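You operate a simulated robot arm through the tools that you are given. There is no shell and no other tool.

You run a simulated robot arm. Do the job below in one go: nothing can be reset, and whatever is moved stays where it is left.

TASK
Fold the brown carton shut and tape the seam with the yellow tab.
Fine: lift both flap holders and leave them up; short flaps first, long flaps over them; the tab comes from the TABS stand, goes across the seam and is pressed down till it sticks; the other tabs and the trays stay.
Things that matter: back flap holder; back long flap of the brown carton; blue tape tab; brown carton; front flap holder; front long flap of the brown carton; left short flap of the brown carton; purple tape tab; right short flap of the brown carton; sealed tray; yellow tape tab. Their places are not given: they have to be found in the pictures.

The check looks at the end state, three seconds after you hand in, the way a careful person would. Anything else that was tipped, shoved, dropped, spilled or broken makes it a failure. Flat cloth is picked up by pressing the open fingertips on it (5 to 10 N) and closing them slowly along it; thin cloth reads only 2 to 8 mm in the jaws.

THE ROBOT
A 7-joint arm with a two-finger parallel gripper, fixed in place. Base frame: the origin is on the floor under the middle of its stand, x ahead of it, y to its left, z up; the work surface is at about z = 0.86. Units: m, degrees, N and s.
With the tool pointing down near the work surface it reaches from about 0.1 to 0.64 m from the base axis. Its first joint turns from -66.0 to 66.0 degrees. Payload 1.57 kg.
Tool frame: the origin (TCP) lies between the finger pads and is the grasp point; the fingertips stand 0.03 m ahead of it; z points along the fingers, y is the line along which they close. The gripper opens to 0.08 m. The fingers are 0.017 m wide and 0.012 m thick; the gripper's body (0.04 by 0.082 m) begins 0.08 m behind the TCP.
Orientation is told as [roll, pitch, yaw] about the base's x, y, z axes, in that order, counted from this pose: with the fingers straight down and closing along the base's y, the tool's x points along the base's -x, its y along +y and its z along -z.

THE INTERFACE
- The arm moves only by the tool send_rows. Its argument "rows" is a list of rows, each a list of 3 entries, a list of its own where there are three numbers: the shift along the tool's x, y, z in units of 300 mm (1.0 is 300 mm), then the turn, a rotation vector about the tool's x, y, z in units of 180 degrees (1.0 is 180 degrees), then the finger opening in m, from 0 to 0.08. In form: [[[x, y, z], [wx, wy, wz], hand], ...]. A call has 1 to 20 rows; each row is the pose to reach, as a shift and turn from the pose commanded when the call began, along the tool's axes at that moment. A call with a number of a shift or a turn outside -1 to 1 is refused whole. A row lasts 0.2 s, in which the tool goes at most 0.05 m and 8.6 degrees; a call with a longer step from one row to the next is refused whole, and so is a gripper value outside its range. A pose out of reach is approached as far as the arm can. The call stops where the force on the tool passes 90 N (or 10 N more than at its start, if that is more) or the arm is blocked; 0.2 s more then pass. The fingers move at their own pace (about 0.072 m/s each) and stop on an object; they squeeze with about 31 N. The grip force told is the motor's: it shows also when the fingers shut on nothing. Time passes only in rows, and 0.2 s behind the last, so rows that repeat a pose let the fingers close. It gives the time, the measured TCP pose, the force on the tool (base axes), the opening and the grip force at its end, in the units of the frame above (readings bear some noise), with the torque about the TCP (base axes, N m) and any sound that the robot's microphone picked up.
- Cameras (640 x 400 px; columns grow to the right, rows downward): "scene" is fixed at [0.0701, 0.4396, 1.4402]; the picture's right is [-0.65, -0.76, 0.00], its down [-0.32, 0.27, -0.91] and it looks along [0.69, -0.59, -0.42] (base axes); focal length 342 px, centre (320, 200). "wrist" rides on the gripper at [0.072, -0.007, -0.122] in the tool frame; the picture's right is [0.09, 1.00, 0.00], its down [-0.84, 0.08, -0.54] and it looks along [-0.54, 0.05, 0.84] (tool axes); focal length 238 px, centre (320, 200).
- camera(camera): a new picture of that camera. It takes no simulated time.
- locate(camera, pixels): there is no depth. For up to 12 entries [column, row, z] of the newest picture of that camera ("zoom" is the newest enlarged one), the place [x, y] in the base frame at which the ray of that pixel passes the height z, good to about 0.003 m. It takes no simulated time.
- inspect(camera, box): a new picture of the part [left, top, right, bottom] of that camera's present view, enlarged. It takes no simulated time.
- hand_in(): hands the job in; it is judged then, once.

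Open the gripper and draw the arm clear of the work before you hand the job in, unless the task says otherwise.

The tools are called after "Call:" as a command line: name --argument value ..., lists and objects as JSON in quotes. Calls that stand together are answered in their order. send_rows: Moves the arm, as the interface text tells. Its arguments: {"type":"object","properties":{"rows":{"type":"array"}},"required":["rows"]} The other tools are called the same way: camera (camera) takes a picture; locate (camera, pixels) gives the place at which the rays of pixels pass given heights; inspect (camera, box) takes an enlarged picture of a part of a camera's view; hand_in () hands the job in.

At the start:

```text
t: 0.0
ee_pos: [0.3147, -0.0416, 1.2727]
ee_rot: [-0.1, -0.1, 0.0]
wrist_force: [0.2, 0.0, -0.3]
ft_torque: [0.01, 0.01, 0.02]
grip_width: 0.0798
finger_force: 0.1
```

scene: 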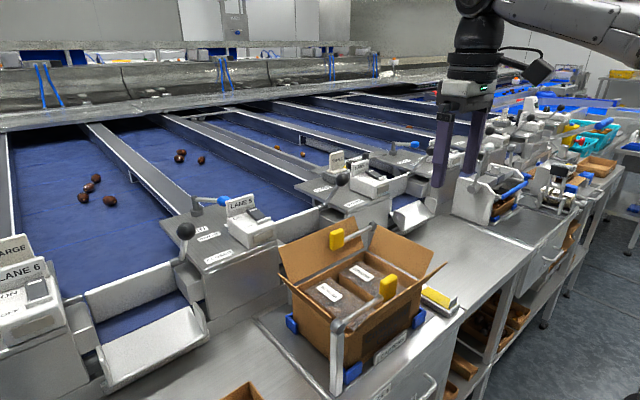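
wrist: 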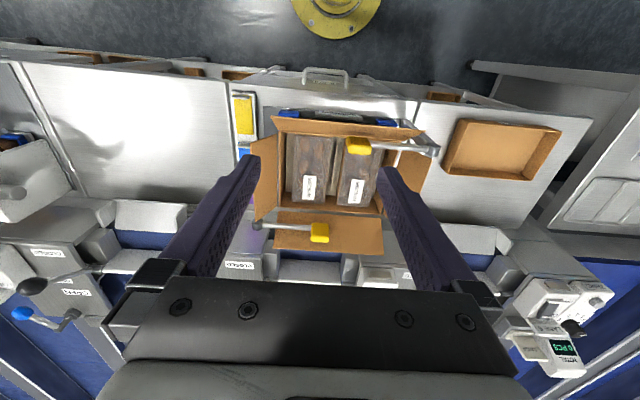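

I start by enlarging the carton region in both views to see the flaps, holders, and tabs.

Call:
inspect --camera "scene" --box '[250, 200, 480, 400]'

Call:
inspect --camera "wrist" --box '[220, 60, 460, 280]'

```text
2.00 times, centred on (365, 300) of scene
```

zoom: 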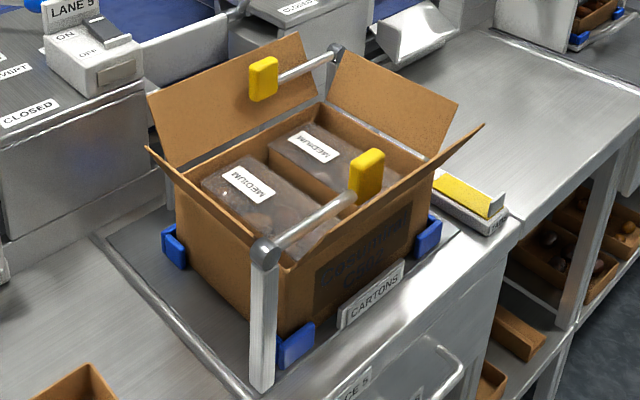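

```text
1.82 times, centred on (340, 170) of wrist
```

zoom: 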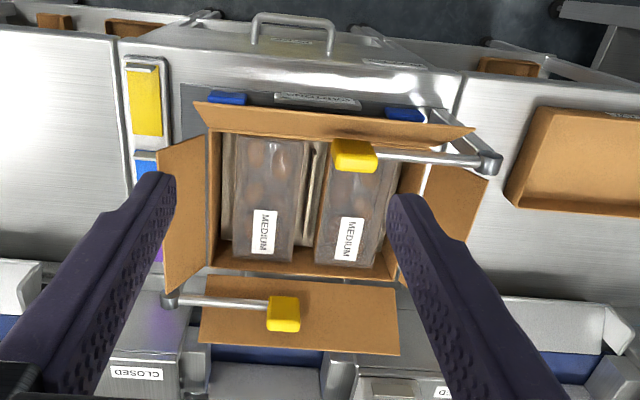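

The front paddle is at scene (388,287)/wrist (359,145), the back paddle at scene (337,239)/wrist (319,232). I triangulate these with several heights, plus the box corners.

Call:
locate --camera "scene" --pixels '[[388, 287, 1.0], [388, 287, 1.05], [388, 287, 1.1], [337, 239, 1.0], [337, 239, 1.05], [337, 239, 1.1], [338, 325, 1.0], [338, 325, 1.05], [338, 325, 1.1], [372, 226, 1.0], [372, 226, 1.05], [372, 226, 1.1]]'

Call:
locate --camera "wrist" --pixels '[[359, 145, 1.0], [359, 145, 1.05], [359, 145, 1.1], [319, 232, 1.0], [319, 232, 1.05], [319, 232, 1.1], [433, 149, 1.0], [433, 149, 1.05], [433, 149, 1.1], [257, 224, 1.0], [257, 224, 1.05], [257, 224, 1.1]]'

```text
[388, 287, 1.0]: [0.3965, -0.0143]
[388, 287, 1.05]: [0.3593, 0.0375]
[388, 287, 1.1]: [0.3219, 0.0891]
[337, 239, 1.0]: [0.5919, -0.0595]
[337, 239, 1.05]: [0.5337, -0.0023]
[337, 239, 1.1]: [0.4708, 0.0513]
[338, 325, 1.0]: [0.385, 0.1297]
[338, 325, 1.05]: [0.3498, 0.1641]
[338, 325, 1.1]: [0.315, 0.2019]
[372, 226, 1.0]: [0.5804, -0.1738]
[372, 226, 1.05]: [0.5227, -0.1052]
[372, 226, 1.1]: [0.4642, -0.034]
```

```text
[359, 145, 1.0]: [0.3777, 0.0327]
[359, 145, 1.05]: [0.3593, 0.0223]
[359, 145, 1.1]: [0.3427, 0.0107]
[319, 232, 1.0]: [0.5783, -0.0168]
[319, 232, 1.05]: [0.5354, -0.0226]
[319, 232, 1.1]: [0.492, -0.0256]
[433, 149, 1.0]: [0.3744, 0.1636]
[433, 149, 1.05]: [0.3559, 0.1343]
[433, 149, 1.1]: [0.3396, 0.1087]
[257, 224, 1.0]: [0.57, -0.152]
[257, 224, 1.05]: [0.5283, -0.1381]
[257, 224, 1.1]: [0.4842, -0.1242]
```

Front paddle ≈ (0.365, 0.026, 1.04), back paddle ≈ (0.547, -0.020, 1.037). I zoom in more to see flap geometry, carton rim and tab stand.

Call:
inspect --camera "scene" --box '[270, 215, 400, 297]'

Call:
inspect --camera "scene" --box '[320, 260, 480, 360]'

Call:
inspect --camera "wrist" --box '[220, 70, 380, 170]'

Call:
inspect --camera "wrist" --box '[220, 170, 380, 270]'

```text
4.88 times, centred on (335, 256) of scene
```

zoom: 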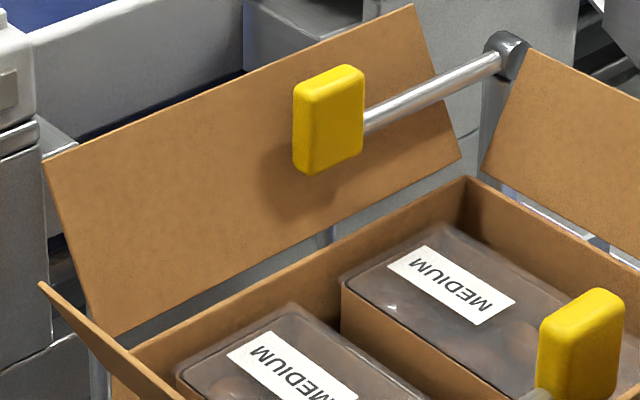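

```text
4.00 times, centred on (400, 310) of scene
```

zoom: 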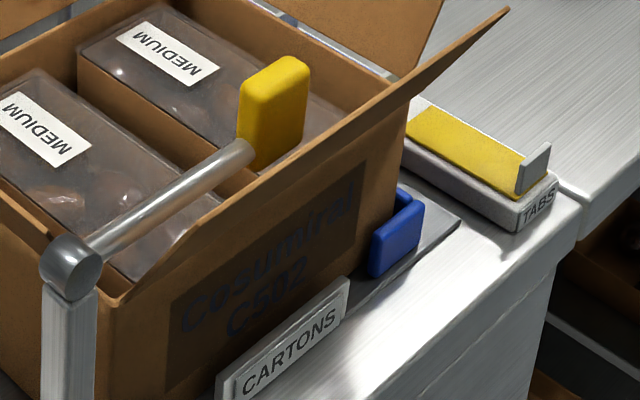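

```text
4.00 times, centred on (300, 120) of wrist
```

zoom: 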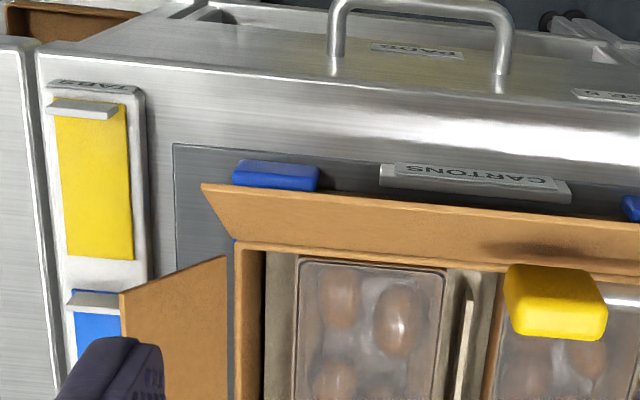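

```text
4.00 times, centred on (300, 220) of wrist
```

zoom: 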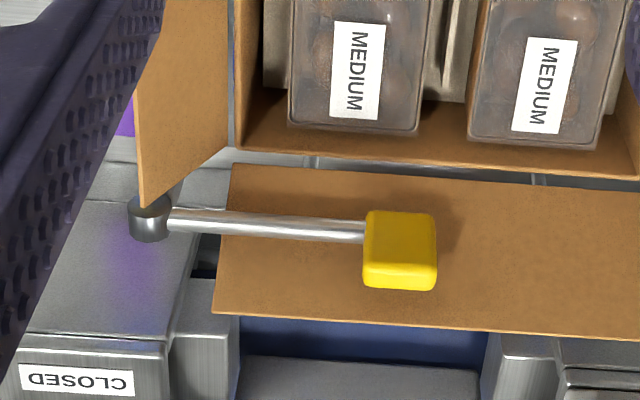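

I now triangulate the carton rim corners and flap edges: rim back-right corner at scene (364.7,251.9)/wrist (278.8,207), back-left at scene (296,285.7)/wrist (383,215), plus flap tips.

Call:
locate --camera "scene" --pixels '[[364.7, 251.9, 0.95], [364.7, 251.9, 1.0], [296, 285.7, 0.95], [296, 285.7, 1.0], [278.6, 248.6, 1.0], [278.6, 248.6, 1.05], [354.5, 216.5, 1.0], [354.5, 216.5, 1.05], [447, 262, 1.0], [447, 262, 1.05], [421, 286, 0.95], [421, 286, 1.0]]'

Call:
locate --camera "wrist" --pixels '[[278.75, 207, 0.95], [278.75, 207, 1.0], [383, 215, 0.95], [383, 215, 1.0], [273.5, 248, 1.0], [273.5, 248, 1.05], [270, 117, 1.0], [270, 117, 1.05], [280.75, 131.25, 0.95], [280.75, 131.25, 1.0], [255, 221.5, 1.0], [255, 221.5, 1.05]]'

```text
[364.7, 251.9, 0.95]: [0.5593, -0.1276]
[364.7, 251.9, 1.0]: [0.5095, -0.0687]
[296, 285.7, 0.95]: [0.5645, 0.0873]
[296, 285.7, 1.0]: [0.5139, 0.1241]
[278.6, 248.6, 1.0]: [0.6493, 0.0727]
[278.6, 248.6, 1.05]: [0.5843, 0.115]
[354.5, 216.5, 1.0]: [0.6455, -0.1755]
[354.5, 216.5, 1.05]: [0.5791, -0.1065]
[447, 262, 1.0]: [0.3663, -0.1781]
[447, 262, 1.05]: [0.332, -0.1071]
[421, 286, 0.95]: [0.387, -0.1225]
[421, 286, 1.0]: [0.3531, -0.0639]
```

```text
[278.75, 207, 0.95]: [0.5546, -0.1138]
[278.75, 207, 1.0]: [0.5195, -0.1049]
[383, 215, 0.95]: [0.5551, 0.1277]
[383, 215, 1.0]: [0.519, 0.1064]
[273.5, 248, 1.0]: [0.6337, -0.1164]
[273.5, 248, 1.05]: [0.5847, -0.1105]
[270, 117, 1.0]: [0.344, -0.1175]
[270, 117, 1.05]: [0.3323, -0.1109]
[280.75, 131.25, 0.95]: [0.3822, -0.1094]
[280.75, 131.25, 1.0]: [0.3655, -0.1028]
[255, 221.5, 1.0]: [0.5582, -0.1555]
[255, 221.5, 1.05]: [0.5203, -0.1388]
```

Rim sits at z≈0.964 (x 0.375–0.545, y ±0.111); bars at x≈0.365 and 0.555, hinge hubs at y≈0.148 and -0.145. I turn the gripper 90° so it closes along x and move above the front paddle.

Call:
send_rows --rows '[[[-0.014, 0.019, 0.02], [0, 0, -0.042], 0.08], [[-0.028, 0.038, 0.04], [0, 0, -0.084], 0.08], [[-0.042, 0.056, 0.06], [0, 0, -0.126], 0.08], [[-0.056, 0.075, 0.08], [0, 0, -0.168], 0.08], [[-0.07, 0.094, 0.1], [0, 0, -0.21], 0.07], [[-0.084, 0.113, 0.12], [0, 0, -0.252], 0.06], [[-0.098, 0.132, 0.14], [0, 0, -0.294], 0.05], [[-0.112, 0.15, 0.16], [0, 0, -0.336], 0.05], [[-0.126, 0.169, 0.18], [0, 0, -0.378], 0.05], [[-0.14, 0.188, 0.2], [0, 0, -0.42], 0.05], [[-0.154, 0.207, 0.22], [0, 0, -0.462], 0.05], [[-0.168, 0.2253, 0.24], [0, 0, -0.5], 0.05], [[-0.168, 0.2253, 0.24], [0, 0, -0.5], 0.05]]'

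Call:
camera --camera "wrist"

Call:
camera --camera "scene"

```text
t: 2.8
ee_pos: [0.3652, 0.0248, 1.1997]
ee_rot: [0.0, 0.0, 90.1]
wrist_force: [-0.3, -0.2, -0.3]
ft_torque: [0.02, -0.01, -0.03]
grip_width: 0.0502
finger_force: 0.1
```

```text
taken
```

wrist: 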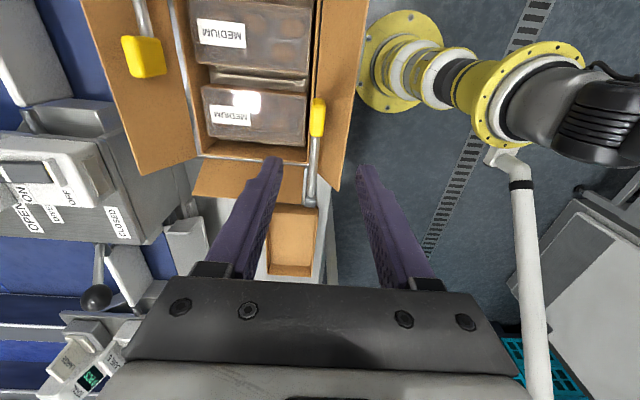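

```text
taken
```

scene: 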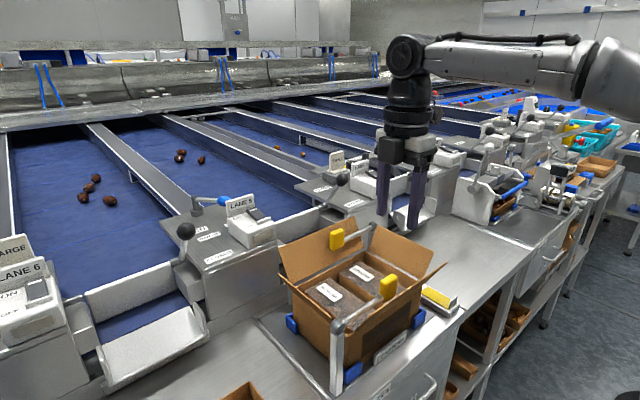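

The fingers straddle the paddle's column at wrist (317,118). I zoom in to refine its position.

Call:
inspect --camera "wrist" --box '[250, 60, 410, 210]'

Call:
inspect --camera "scene" --box '[300, 210, 440, 300]'

Call:
locate --camera "wrist" --pixels '[[317, 118, 1.0], [317, 118, 1.05], [310, 200, 1.0], [310, 200, 1.03]]'

```text
2.67 times, centred on (330, 135) of wrist
```

zoom: 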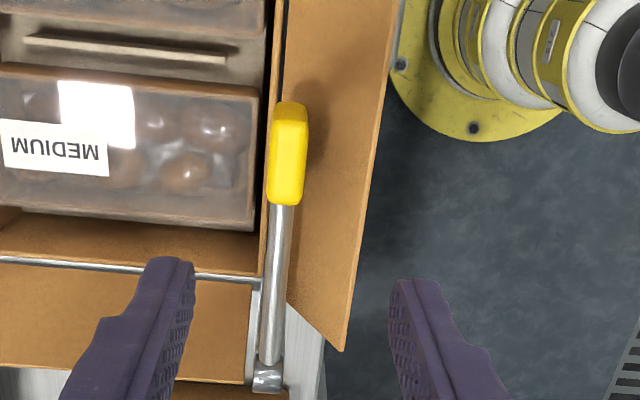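

```text
4.44 times, centred on (370, 255) of scene
```

zoom: 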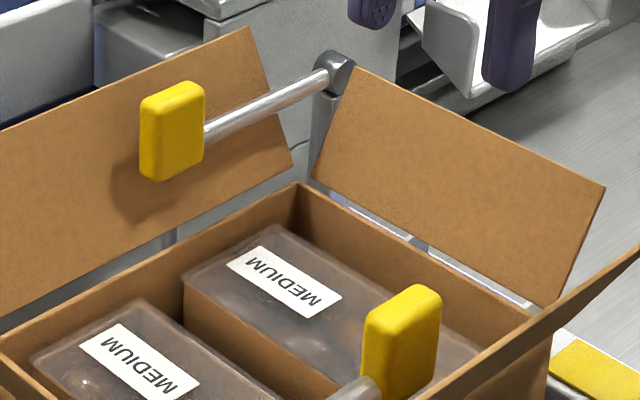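

```text
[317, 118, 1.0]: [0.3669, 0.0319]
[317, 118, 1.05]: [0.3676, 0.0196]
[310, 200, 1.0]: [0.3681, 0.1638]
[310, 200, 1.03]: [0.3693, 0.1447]
```

Paddle is about 15 mm thick in x, top ≈1.06, centred at x≈0.367. I descend with a 30 mm opening to put tips at z≈1.035, then close.

Call:
send_rows --rows '[[[-0.003, -0.006, 0.08], [0, 0, 0], 0.032], [[-0.003, -0.006, 0.16], [0, 0, 0], 0.032], [[-0.003, -0.006, 0.24], [0, 0, 0], 0.032], [[-0.003, -0.006, 0.32], [0, 0, 0], 0.032], [[-0.003, -0.006, 0.38], [0, 0, 0], 0.032], [[-0.003, -0.006, 0.42], [0, 0, 0], 0.032], [[-0.003, -0.006, 0.45], [0, 0, 0], 0.032], [[-0.003, -0.006, 0.45], [0, 0, 0], 0.032]]'

Call:
camera --camera "wrist"

Call:
inspect --camera "scene" --box '[300, 210, 440, 300]'

```text
t: 4.6
ee_pos: [0.3668, 0.027, 1.0653]
ee_rot: [0.0, 0.0, 90.0]
wrist_force: [-0.3, 0.0, -0.6]
ft_torque: [-0.02, -0.01, -0.01]
grip_width: 0.032
finger_force: 0.1
```

```text
taken
```

wrist: 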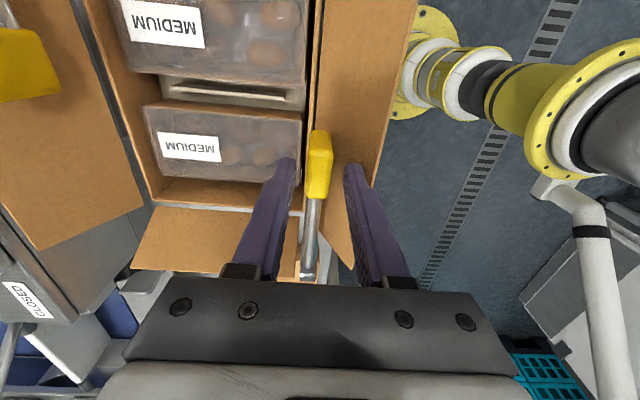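

```text
4.44 times, centred on (370, 255) of scene
```

zoom: 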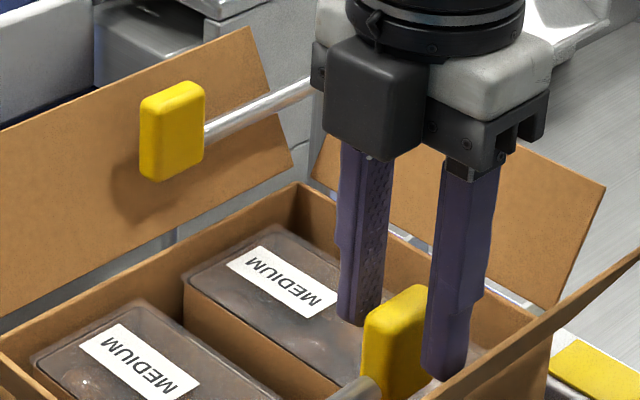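

The paddle lies between the fingertips (wrist (318,165)). I close the fingers on it.

Call:
send_rows --rows '[[[0, 0, 0], [0, 0, 0], 0.02], [[0, 0, 0], [0, 0, 0], 0.005], [[0, 0, 0], [0, 0, 0], 0.005], [[0, 0, 0], [0, 0, 0], 0.005]]'

Call:
camera --camera "wrist"

```text
t: 5.6
ee_pos: [0.368, 0.0264, 1.0665]
ee_rot: [-0.1, 0.0, 90.1]
wrist_force: [11.7, 0.2, -3.2]
ft_torque: [-0.23, -0.18, -0.02]
grip_width: 0.0156
finger_force: 30.9
```

```text
taken
```

wrist: 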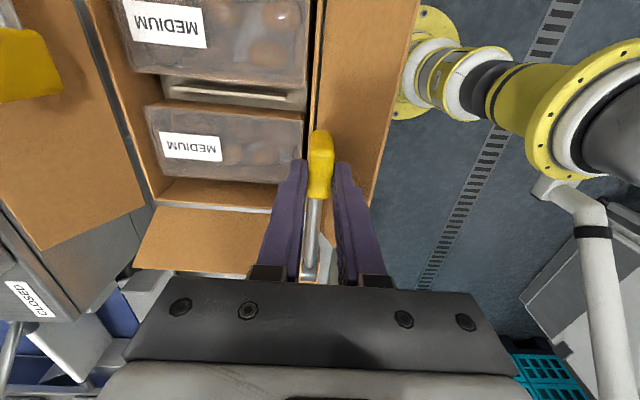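

Gripped (15.6 mm, 31 N). I begin lifting the bar along an arc about its hub, turning the tool with it, first 20° and then check.

Call:
send_rows --rows '[[[-0.01, -0.004, -0.0277], [0, 0.0222, 0], 0.005], [[-0.022, -0.004, -0.0547], [0, 0.0444, 0], 0.005], [[-0.0357, -0.004, -0.0807], [0, 0.0667, 0], 0.005], [[-0.0513, -0.004, -0.1057], [0, 0.0889, 0], 0.005], [[-0.0687, -0.004, -0.1297], [0, 0.1111, 0], 0.005]]'

Call:
camera --camera "scene"

Call:
camera --camera "wrist"

```text
t: 6.8
ee_pos: [0.3676, 0.0492, 1.1059]
ee_rot: [-0.1, 19.8, 90.1]
wrist_force: [4.3, 15.4, -4.5]
ft_torque: [0.95, -0.1, 0.05]
grip_width: 0.0158
finger_force: 31.6
```

```text
taken
```

scene: 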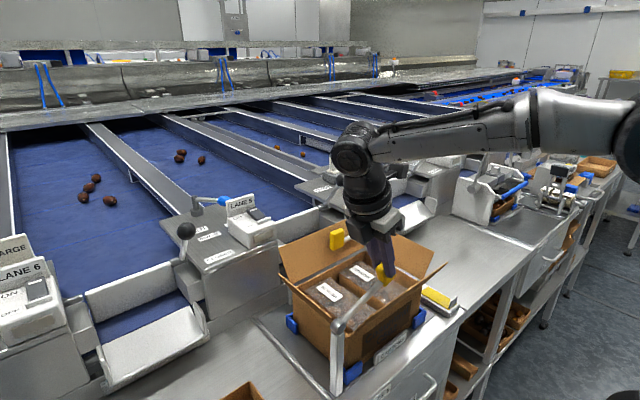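

```text
taken
```

wrist: 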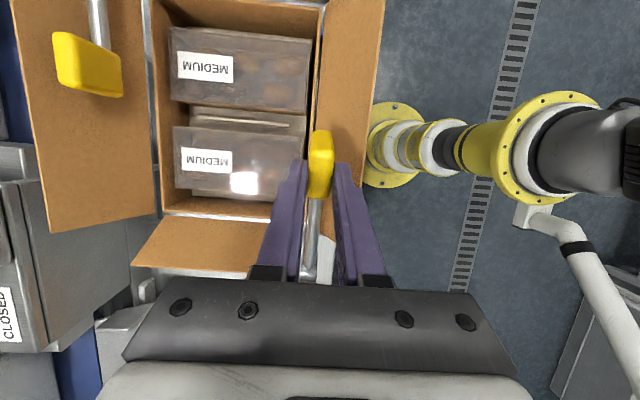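

The bar rises with the paddle (15 N radial force, small). I continue the arc by another 35°.

Call:
send_rows --rows '[[[-0.0133, 0, -0.035], [0, 0.0278, 0], 0.005], [[-0.03, 0, -0.069], [0, 0.0556, 0], 0.005], [[-0.049, 0, -0.1013], [0, 0.0833, 0], 0.005], [[-0.071, 0, -0.1317], [0, 0.1111, 0], 0.005], [[-0.0957, 0, -0.1603], [0, 0.1389, 0], 0.005], [[-0.1227, 0, -0.1863], [0, 0.1667, 0], 0.005], [[-0.1517, 0, -0.21], [0, 0.1944, 0], 0.005]]'

Call:
camera --camera "scene"

```text
t: 8.4
ee_pos: [0.369, 0.112, 1.148]
ee_rot: [0.2, 55.0, 90.1]
wrist_force: [0.6, 9.5, -18.4]
ft_torque: [0.61, -0.42, 0.13]
grip_width: 0.0157
finger_force: 31.3
```

```text
taken
```

scene: 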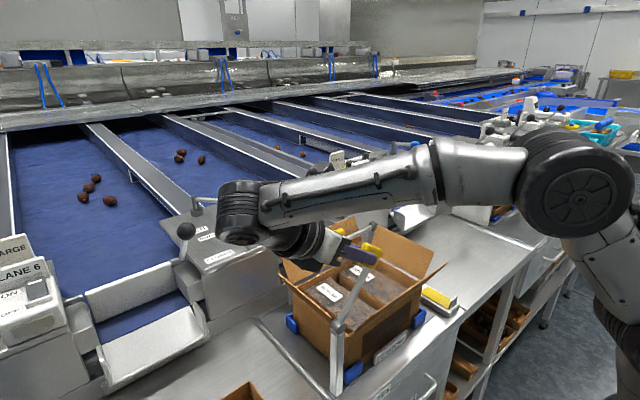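

The bar is now at about 55° and the force points toward the hub (radius slightly large). I continue 35° more with a slightly reduced radius.

Call:
send_rows --rows '[[[-0.0143, 0, -0.0333], [0, 0.0278, 0], 0.005], [[-0.032, 0, -0.0653], [0, 0.0556, 0], 0.005], [[-0.052, 0, -0.0957], [0, 0.0833, 0], 0.005], [[-0.0743, 0, -0.1247], [0, 0.1111, 0], 0.005], [[-0.0983, 0, -0.152], [0, 0.1389, 0], 0.005], [[-0.1247, 0, -0.1767], [0, 0.1667, 0], 0.005], [[-0.1527, 0, -0.1993], [0, 0.1944, 0], 0.005]]'

Call:
camera --camera "scene"

Call:
camera --camera "wrist"

```text
t: 10.0
ee_pos: [0.3682, 0.097, 1.0787]
ee_rot: [15.0, 89.1, 105.9]
wrist_force: [-10.9, 3.6, 0.3]
ft_torque: [0.21, 0.06, -0.35]
grip_width: 0.0145
finger_force: 4.7
out of reach, approached as far as the arm can: row 3, 4, 5, 6, 7
```

```text
taken
```

scene: 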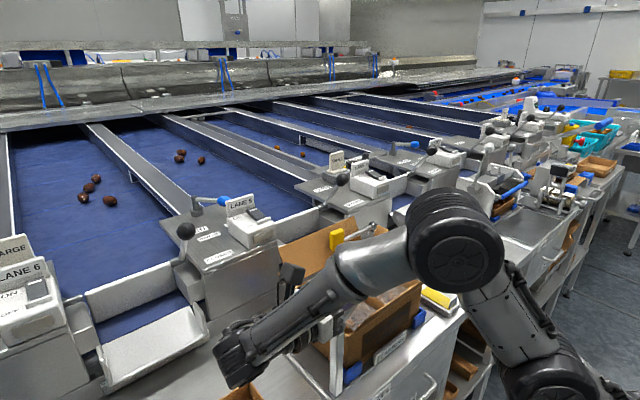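

```text
taken
```

wrist: 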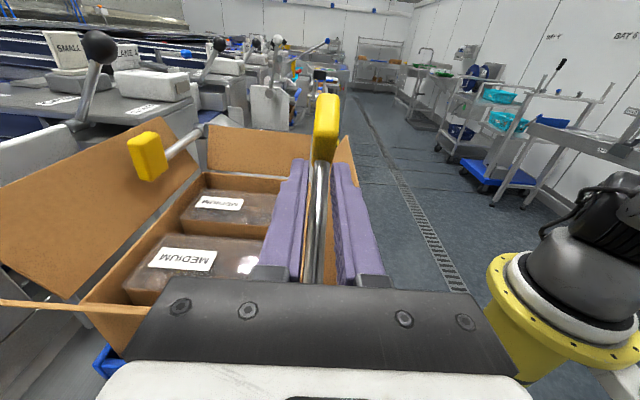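

The last rows were out of reach, and the fingers slid down to z≈1.079 with the bar between them. I zoom in to check the state before moving.

Call:
inspect --camera "scene" --box '[200, 210, 440, 400]'

Call:
inspect --camera "wrist" --box '[200, 60, 440, 300]'

```text
2.11 times, centred on (320, 305) of scene
```

zoom: 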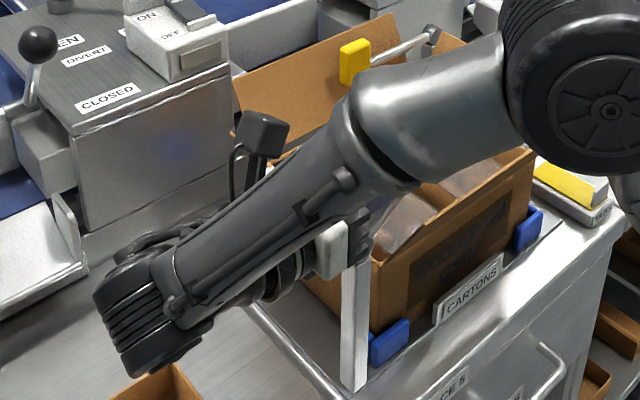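

```text
1.67 times, centred on (320, 180) of wrist
```

zoom: 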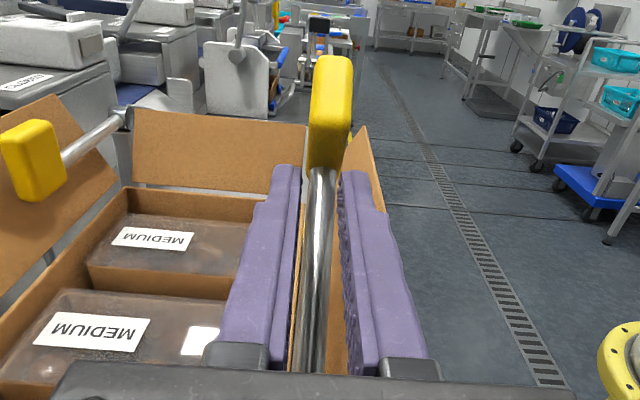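

The fingers now straddle the bar below the paddle with the tool horizontal. I send a short hold to see which pose the controller treats as commanded, and measure the paddle's height by its ray.

Call:
locate --camera "wrist" --pixels '[[327, 128, 1.06], [327, 128, 1.08], [327, 128, 1.1], [327, 128, 1.12], [327, 128, 1.14], [322, 165, 1.06], [322, 165, 1.08], [322, 165, 1.1], [322, 165, 1.12]]'

Call:
send_rows --rows '[[[0, 0, 0], [0, 0, 0], 0.005]]'

```text
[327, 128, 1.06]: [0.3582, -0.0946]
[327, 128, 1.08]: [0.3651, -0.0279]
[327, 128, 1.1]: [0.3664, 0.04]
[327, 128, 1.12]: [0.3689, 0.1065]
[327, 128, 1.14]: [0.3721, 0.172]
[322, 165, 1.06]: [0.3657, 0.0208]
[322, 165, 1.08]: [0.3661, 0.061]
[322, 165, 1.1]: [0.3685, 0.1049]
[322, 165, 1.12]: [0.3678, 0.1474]
```

```text
t: 10.4
ee_pos: [0.3706, 0.0969, 1.0793]
ee_rot: [6.3, 88.9, 97.4]
wrist_force: [-14.7, 3.3, -3.2]
ft_torque: [0.08, 0.04, -0.44]
grip_width: 0.0174
finger_force: 6.8
```

The controller holds the actual pose. The bar sits at ≈39° raised between the fingers; I hold a few more rows with the fingers closing to see whether they grip the bar.

Call:
send_rows --rows '[[[0, 0, 0], [0, 0, 0], 0.0], [[0, 0, 0], [0, 0, 0], 0.0], [[0, 0, 0], [0, 0, 0], 0.0]]'

Call:
camera --camera "wrist"

```text
t: 11.2
ee_pos: [0.368, 0.0965, 1.08]
ee_rot: [15.3, 88.8, 105.9]
wrist_force: [-38.7, 1.1, -4.9]
ft_torque: [-0.11, 0.27, -1.04]
grip_width: 0.0112
finger_force: 29.1
```

```text
taken
```

wrist: 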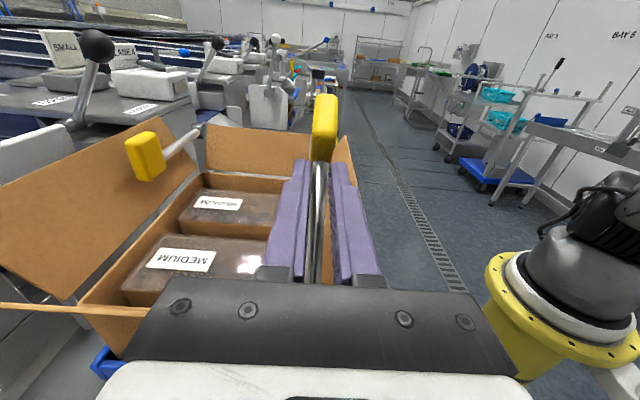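

The bar is now gripped (11.2 mm, 29 N) about 7 cm from the hub. I tilt the tool back from 89° toward 55° about the grip point, and relieve the x load by 3 mm.

Call:
send_rows --rows '[[[0, 0.003, 0], [0, -0.025, 0], 0.0], [[0, 0.006, 0], [0, -0.05, 0], 0.0], [[0, 0.009, 0], [0, -0.075, 0], 0.0], [[0, 0.01, 0], [0, -0.1, 0], 0.0], [[0, 0.01, 0], [0, -0.125, 0], 0.0], [[0, 0.01, 0], [0, -0.15, 0], 0.0], [[0, 0.01, 0], [0, -0.175, 0], 0.0], [[0, 0.01, 0], [0, -0.19, 0], 0.0]]'

Call:
camera --camera "wrist"

Call:
camera --camera "scene"

```text
t: 13.0
ee_pos: [0.3696, 0.0969, 1.0808]
ee_rot: [-0.1, 55.7, 90.0]
wrist_force: [0.0, 0.8, -0.9]
ft_torque: [0.01, 0.01, -0.02]
grip_width: 0.0001
finger_force: 21.0
```

```text
taken
```

wrist: 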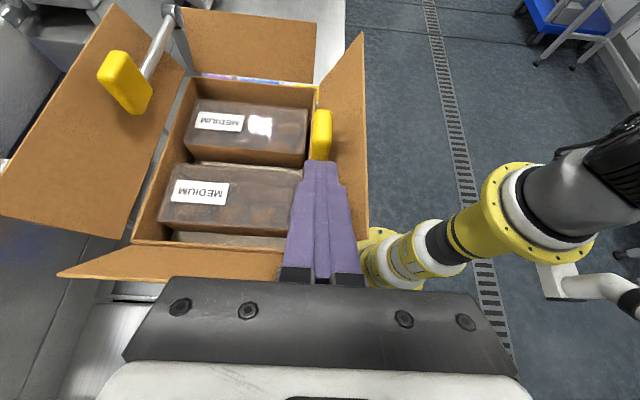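

```text
taken
```

scene: 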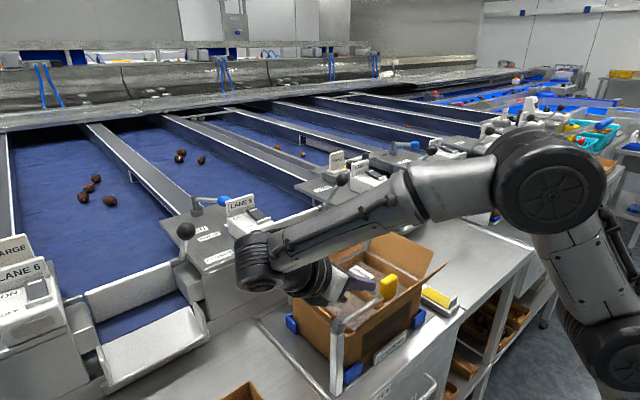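

The bar slipped free and fell back to its start position (paddle again near scene (388,287)); nothing else disturbed. I will regrip the paddle with the tool leaned the other way so the full lift stays in reach; first rise and level the tool with fingers opening.

Call:
send_rows --rows '[[[0.064, 0, 0.005], [0, -0.0387, 0], 0.0], [[0.128, 0, 0.0104], [0, -0.0774, 0], 0.0], [[0.192, 0, 0.0156], [0, -0.116, 0], 0.0], [[0.256, 0, 0.0208], [0, -0.1547, 0], 0.01], [[0.32, 0, 0.026], [0, -0.1934, 0], 0.024], [[0.384, 0, 0.031], [0, -0.232, 0], 0.026], [[0.448, 0, 0.036], [0, -0.2707, 0], 0.026], [[0.5127, 0, 0.0417], [0, -0.3094, 0], 0.026], [[0.5127, 0, 0.0417], [0, -0.3094, 0], 0.026]]'

Call:
camera --camera "scene"

Call:
camera --camera "wrist"

```text
t: 15.0
ee_pos: [0.3688, 0.0002, 1.2019]
ee_rot: [0.0, 0.0, 90.1]
wrist_force: [0.0, -0.2, -0.6]
ft_torque: [0.02, -0.01, 0.02]
grip_width: 0.0261
finger_force: 0.1
```

```text
taken
```

scene: 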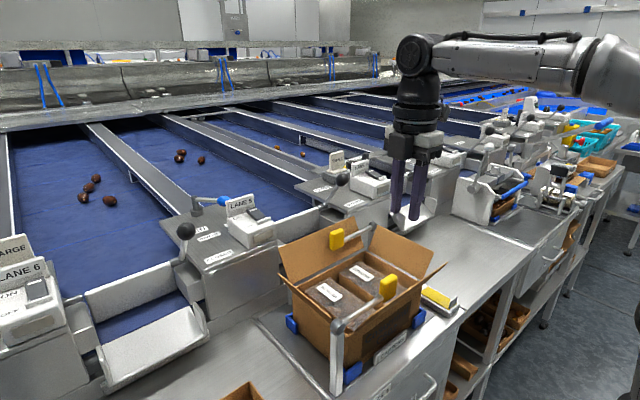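

```text
taken
```

wrist: 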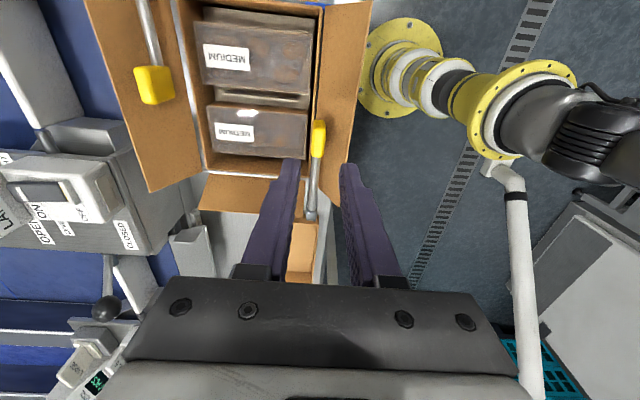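

All is back to the start state. To lean the tool toward −y without the camera fouling the flaps, I spin the gripper 180° (camera to +y side) at this safe height.

Call:
send_rows --rows '[[[0, 0, 0], [0, 0, 0.046], 0.026], [[0, 0, 0], [0, 0, 0.092], 0.026], [[0, 0, 0], [0, 0, 0.138], 0.026], [[0, 0, 0], [0, 0, 0.184], 0.026], [[0, 0, 0], [0, 0, 0.23], 0.026], [[0, 0, 0], [0, 0, 0.276], 0.026], [[0, 0, 0], [0, 0, 0.322], 0.026], [[0, 0, 0], [0, 0, 0.368], 0.026], [[0, 0, 0], [0, 0, 0.414], 0.026], [[0, 0, 0], [0, 0, 0.46], 0.026], [[0, 0, 0], [0, 0, 0.5], 0.026]]'

Call:
send_rows --rows '[[[0, 0, 0], [0, 0, 0.046], 0.026], [[0, 0, 0], [0, 0, 0.092], 0.026], [[0, 0, 0], [0, 0, 0.138], 0.026], [[0, 0, 0], [0, 0, 0.184], 0.026], [[0, 0, 0], [0, 0, 0.23], 0.026], [[0, 0, 0], [0, 0, 0.276], 0.026], [[0, 0, 0], [0, 0, 0.322], 0.026], [[0, 0, 0], [0, 0, 0.368], 0.026], [[0, 0, 0], [0, 0, 0.414], 0.026], [[0, 0, 0], [0, 0, 0.46], 0.026], [[0, 0, 0], [0, 0, 0.5], 0.026]]'

Call:
camera --camera "wrist"

```text
t: 17.4
ee_pos: [0.3689, 0.0, 1.2007]
ee_rot: [-0.1, 0.0, -0.2]
wrist_force: [-0.1, 0.0, -0.3]
ft_torque: [-0.03, 0.02, -0.02]
grip_width: 0.026
finger_force: 0.1
```

```text
t: 19.8
ee_pos: [0.3687, -0.0012, 1.2019]
ee_rot: [0.0, -0.1, -90.2]
wrist_force: [0.1, 0.7, -0.6]
ft_torque: [0.01, 0.0, -0.02]
grip_width: 0.0259
finger_force: 0.0
```

```text
taken
```

wrist: 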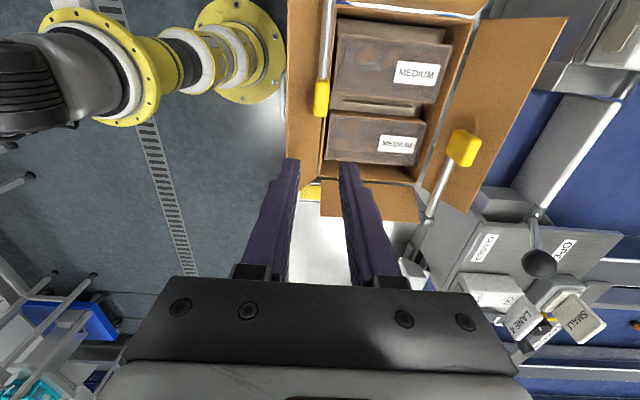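

Gripper now at yaw −90 (camera on +y side). I lean it 50° toward +y-pointing and move to a hover 6 cm back from the front paddle.

Call:
send_rows --rows '[[[-0.0083, 0, 0.044], [0, 0.0347, 0], 0.026], [[-0.0167, 0, 0.088], [0, 0.0694, 0], 0.026], [[-0.025, 0, 0.132], [0, 0.1042, 0], 0.026], [[-0.0333, 0, 0.176], [0, 0.1389, 0], 0.026], [[-0.0417, 0, 0.22], [0, 0.1736, 0], 0.026], [[-0.05, 0, 0.264], [0, 0.2083, 0], 0.026], [[-0.0583, 0, 0.308], [0, 0.2431, 0], 0.026], [[-0.0667, 0, 0.3513], [0, 0.2778, 0], 0.026], [[-0.0667, 0, 0.3513], [0, 0.2778, 0], 0.026]]'

Call:
camera --camera "wrist"

Call:
camera --camera "scene"

```text
t: 21.8
ee_pos: [0.3694, -0.0196, 1.0945]
ee_rot: [0.0, 50.0, -90.0]
wrist_force: [-0.6, -0.4, 0.2]
ft_torque: [0.01, -0.02, -0.01]
grip_width: 0.0262
finger_force: 0.1
```

```text
taken
```

wrist: 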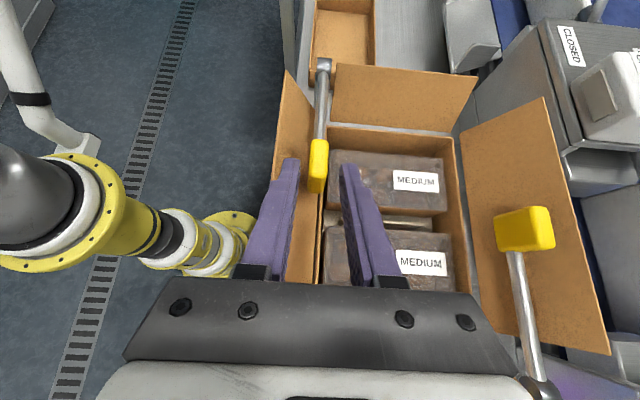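

```text
taken
```

scene: 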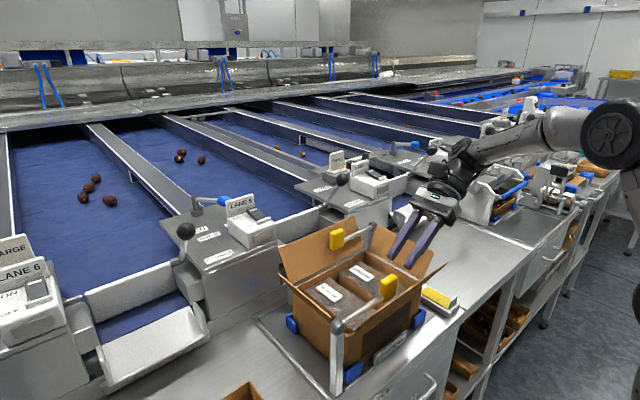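

Paddle is centred between the fingertips (wrist (318,165)). I advance 6 cm along the fingers and close.

Call:
send_rows --rows '[[[0, 0, 0.04], [0, 0, 0], 0.026], [[0, 0, 0.08], [0, 0, 0], 0.026], [[0, 0, 0.12], [0, 0, 0], 0.026], [[0, 0, 0.16], [0, 0, 0], 0.026], [[0, 0, 0.2], [0, 0, 0], 0.026], [[0, 0, 0.2], [0, 0, 0], 0.026]]'

Call:
camera --camera "wrist"

Call:
inspect --camera "scene" --box '[300, 210, 440, 300]'

```text
t: 23.2
ee_pos: [0.369, 0.0256, 1.0575]
ee_rot: [0.1, 49.9, -89.9]
wrist_force: [0.3, 0.6, 0.5]
ft_torque: [0.01, -0.01, 0.02]
grip_width: 0.0263
finger_force: 0.0
```

```text
taken
```

wrist: 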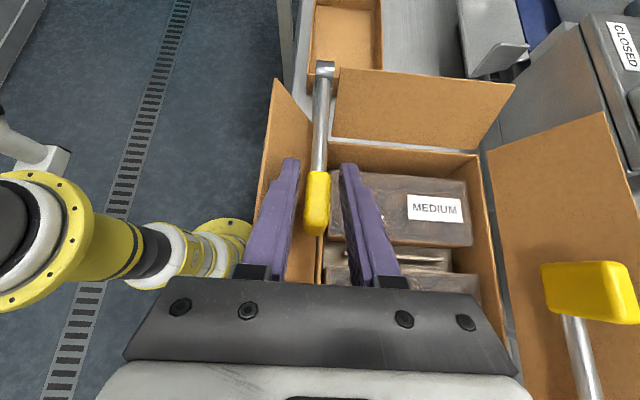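

```text
4.44 times, centred on (370, 255) of scene
```

zoom: 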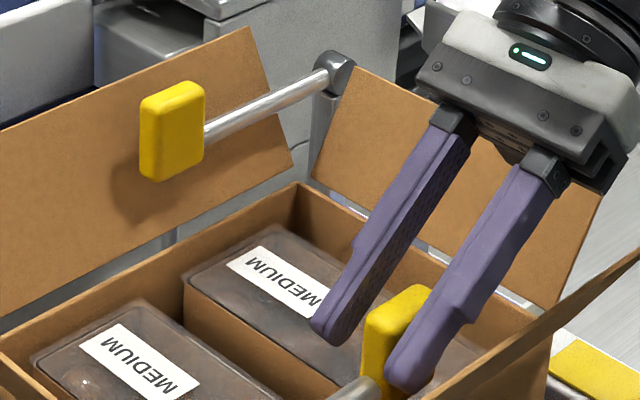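

Fingers straddle the paddle properly. I lower 6 mm for more overlap and close.

Call:
send_rows --rows '[[[-0.0153, 0, 0.0129], [0, 0, 0], 0.026], [[-0.0153, 0, 0.0129], [0, 0, 0], 0.012], [[-0.0153, 0, 0.0129], [0, 0, 0], 0.0], [[-0.0153, 0, 0.0129], [0, 0, 0], 0.0], [[-0.0153, 0, 0.0129], [0, 0, 0], 0.0]]'

```text
t: 24.4
ee_pos: [0.3685, 0.0259, 1.0508]
ee_rot: [-0.1, 49.9, -90.0]
wrist_force: [-8.9, 0.9, 0.8]
ft_torque: [0.0, -0.07, -0.15]
grip_width: 0.0159
finger_force: 30.8
```

Gripped at 15.9 mm with 31 N. I lift along the hub arc by 45°, rotating the tool with it.

Call:
send_rows --rows '[[[0.0323, -0.002, -0.016], [0, -0.0278, 0], 0.0], [[0.0659, -0.002, -0.029], [0, -0.0556, 0], 0.0], [[0.1004, -0.002, -0.0391], [0, -0.0833, 0], 0.0], [[0.1358, -0.002, -0.0462], [0, -0.1111, 0], 0.0], [[0.1716, -0.002, -0.0501], [0, -0.1389, 0], 0.0], [[0.2076, -0.002, -0.0509], [0, -0.1667, 0], 0.0], [[0.2435, -0.002, -0.0486], [0, -0.1944, 0], 0.0], [[0.2791, -0.002, -0.0431], [0, -0.2222, 0], 0.0], [[0.3141, -0.002, -0.0346], [0, -0.25, 0], 0.0]]'

Call:
camera --camera "scene"

Call:
camera --camera "wrist"

```text
t: 26.4
ee_pos: [0.368, 0.0804, 1.129]
ee_rot: [-0.1, 4.9, -90.0]
wrist_force: [-3.4, 14.1, -16.7]
ft_torque: [0.41, -0.38, -0.03]
grip_width: 0.0159
finger_force: 31.5
```

```text
taken
```

scene: 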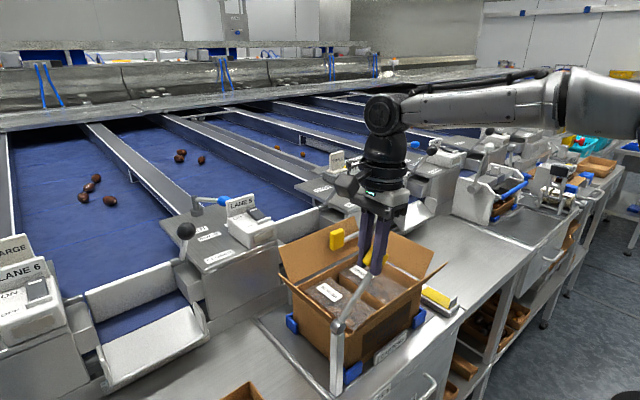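

```text
taken
```

wrist: 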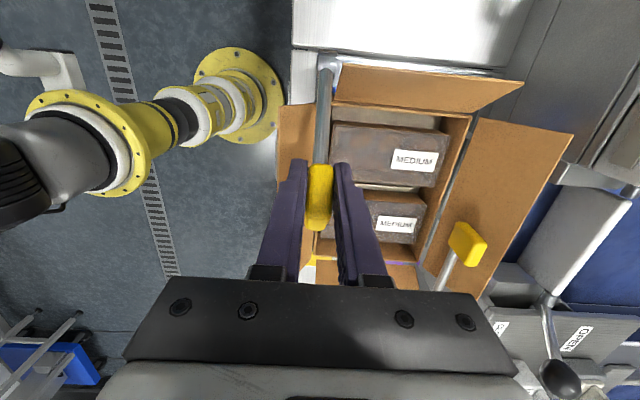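

Bar at 45° and held; force shows radius 2 mm large. I continue 45° more to vertical with a corrected radius, ending with the tool leaned 40° the other way.

Call:
send_rows --rows '[[[0.0398, 0, -0.0093], [0, -0.0278, 0], 0.0], [[0.0734, 0, -0.0218], [0, -0.0556, 0], 0.0], [[0.1081, 0, -0.0312], [0, -0.0833, 0], 0.0], [[0.1434, 0, -0.0377], [0, -0.1111, 0], 0.0], [[0.1792, 0, -0.041], [0, -0.1389, 0], 0.0]]'

Call:
camera --camera "scene"

```text
t: 27.6
ee_pos: [0.3692, 0.1319, 1.149]
ee_rot: [0.1, -20.0, -90.1]
wrist_force: [-5.2, 4.5, 10.0]
ft_torque: [0.83, 0.45, -0.2]
grip_width: 0.0159
finger_force: 31.6
```

```text
taken
```

scene: 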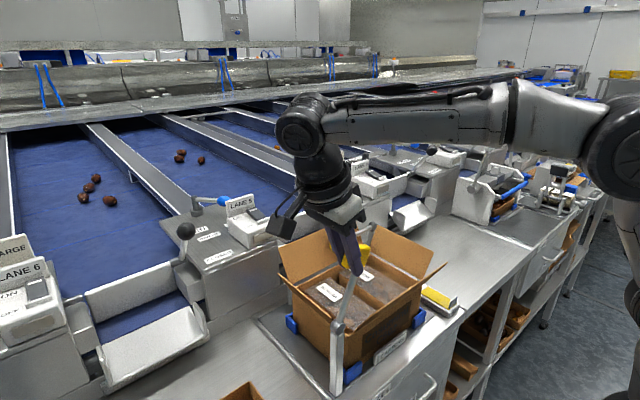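

Bar is about 70° up. I continue the final 20° to vertical.

Call:
send_rows --rows '[[[0.0316, 0, -0.0173], [0, -0.0278, 0], 0.0], [[0.0654, 0, -0.0299], [0, -0.0556, 0], 0.0], [[0.1002, 0, -0.0394], [0, -0.0833, 0], 0.0], [[0.1358, 0, -0.0459], [0, -0.1111, 0], 0.0]]'

Call:
camera --camera "scene"

Call:
inspect --camera "scene" --box '[270, 200, 430, 400]'

```text
t: 28.6
ee_pos: [0.3678, 0.1748, 1.1474]
ee_rot: [0.3, -40.2, -90.0]
wrist_force: [-1.8, 7.5, 16.9]
ft_torque: [0.37, 0.48, -0.25]
grip_width: 0.0158
finger_force: 31.4
```

```text
taken
```

scene: 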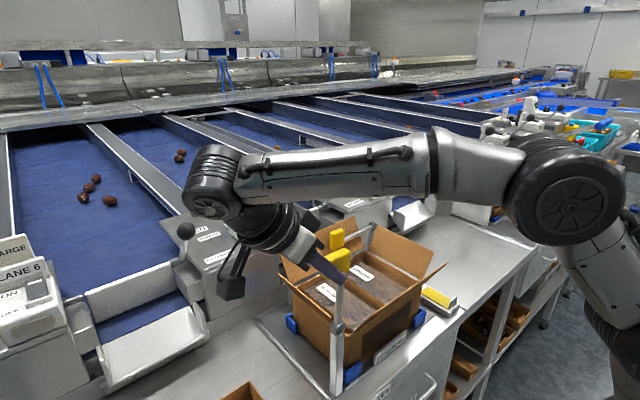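

```text
2.00 times, centred on (350, 300) of scene
```

zoom: 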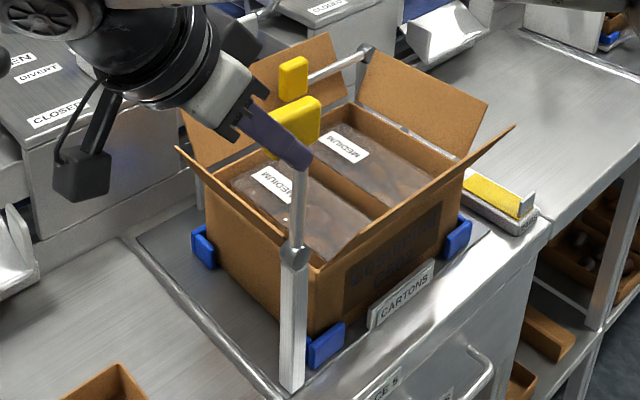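

The bar stands vertical. I push 6° further to test for a stop or over-centre position before releasing.

Call:
send_rows --rows '[[[0.0192, 0, -0.0103], [0, -0.0167, 0], 0.0], [[0.0384, 0, -0.0207], [0, -0.0333, 0], 0.0], [[0.0384, 0, -0.0207], [0, -0.0333, 0], 0.0]]'

```text
t: 29.4
ee_pos: [0.3671, 0.1864, 1.1434]
ee_rot: [0.1, -46.1, -90.1]
wrist_force: [0.8, 7.8, 18.3]
ft_torque: [0.22, 0.09, -0.07]
grip_width: 0.0158
finger_force: 31.3
```

No stop yet at ~96°. I push another 8° gently to find the stop.

Call:
send_rows --rows '[[[0.0175, 0, -0.0084], [0, -0.0148, 0], 0.0], [[0.035, 0, -0.0167], [0, -0.0296, 0], 0.0], [[0.0526, 0, -0.0251], [0, -0.0444, 0], 0.0], [[0.0526, 0, -0.0251], [0, -0.0444, 0], 0.0]]'

Call:
inspect --camera "scene" --box '[270, 200, 430, 400]'

```text
t: 30.4
ee_pos: [0.3672, 0.2, 1.1306]
ee_rot: [0.4, -54.2, -90.2]
wrist_force: [25.6, -8.0, 12.2]
ft_torque: [0.68, 0.11, -0.08]
grip_width: 0.0157
finger_force: 31.0
out of reach, approached as far as the arm can: row 3, 4
```

```text
2.00 times, centred on (350, 300) of scene
```

zoom: 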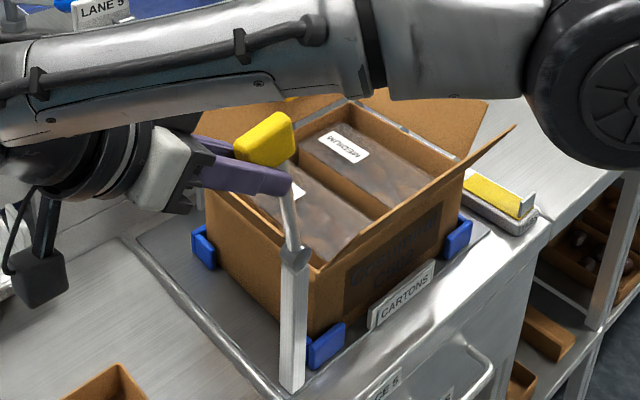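

That ran into the reach limit, so I back up to ~94° with the bar still held, then release slowly and watch.

Call:
send_rows --rows '[[[-0.024, 0, 0.0076], [0, 0.0185, 0], 0.0], [[-0.048, 0, 0.0153], [0, 0.037, 0], 0.0], [[-0.0723, 0, 0.0229], [0, 0.0556, 0], 0.0], [[-0.0723, 0, 0.0229], [0, 0.0556, 0], 0.0]]'

Call:
inspect --camera "scene" --box '[270, 200, 430, 400]'

```text
t: 31.4
ee_pos: [0.3679, 0.1823, 1.1439]
ee_rot: [0.0, -43.7, -89.7]
wrist_force: [31.0, -5.1, -21.7]
ft_torque: [0.02, 0.65, -0.57]
grip_width: 0.0159
finger_force: 31.3
```

```text
2.00 times, centred on (350, 300) of scene
```

zoom: 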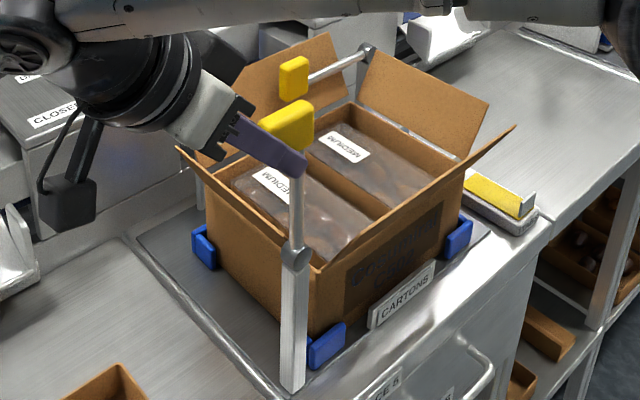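

I relieve the side load (3 mm in x, 1.5 mm in z), then open the fingers slowly.

Call:
send_rows --rows '[[[0.0035, 0.01, 0.0036], [0, 0, 0], 0.0], [[0.0035, 0.01, 0.0036], [0, 0, 0], 0.014], [[0.0035, 0.01, 0.0036], [0, 0, 0], 0.018], [[0.0035, 0.01, 0.0036], [0, 0, 0], 0.022], [[0.0035, 0.01, 0.0036], [0, 0, 0], 0.026]]'

Call:
inspect --camera "scene" --box '[270, 200, 430, 400]'

Call:
camera --camera "wrist"

```text
t: 32.6
ee_pos: [0.3697, 0.1822, 1.1449]
ee_rot: [0.0, -44.0, -89.9]
wrist_force: [0.5, 0.2, -0.6]
ft_torque: [-0.03, 0.0, 0.01]
grip_width: 0.026
finger_force: 0.2
```

```text
2.00 times, centred on (350, 300) of scene
```

zoom: 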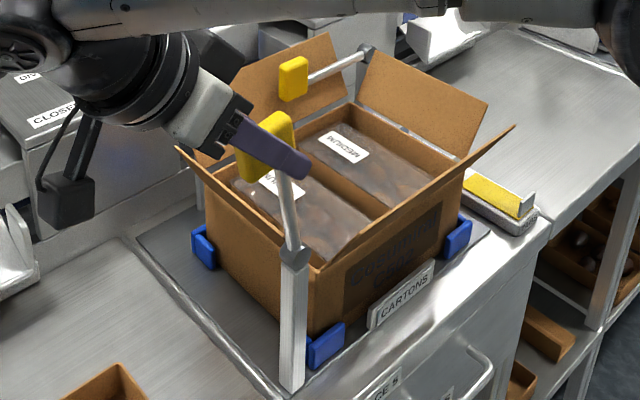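

```text
taken
```

wrist: 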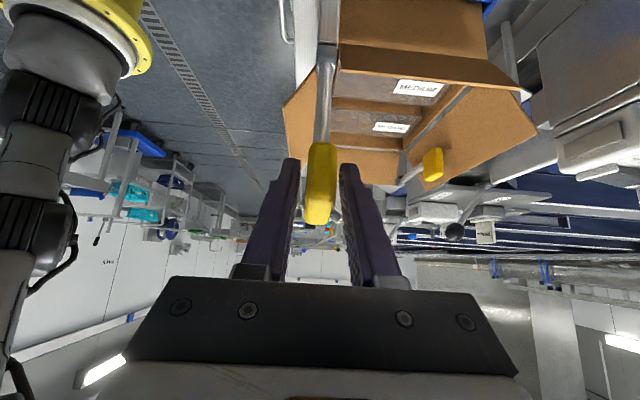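

The bar settled leaning slightly past vertical. I wait a moment and recheck whether it is stable.

Call:
send_rows --rows '[[[0, 0, 0], [0, 0, 0], 0.03], [[0, 0, 0], [0, 0, 0], 0.03], [[0, 0, 0], [0, 0, 0], 0.03]]'

Call:
inspect --camera "scene" --box '[270, 200, 430, 400]'

```text
t: 33.4
ee_pos: [0.3678, 0.1828, 1.1444]
ee_rot: [0.0, -44.1, -90.1]
wrist_force: [-0.4, -0.9, -0.3]
ft_torque: [0.0, 0.02, 0.01]
grip_width: 0.0299
finger_force: 0.0
```

```text
2.00 times, centred on (350, 300) of scene
```

zoom: 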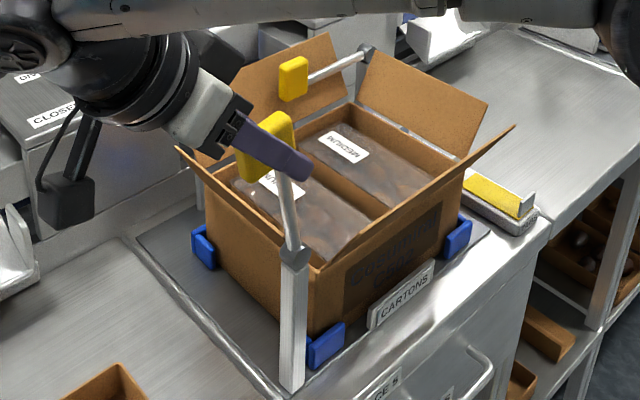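

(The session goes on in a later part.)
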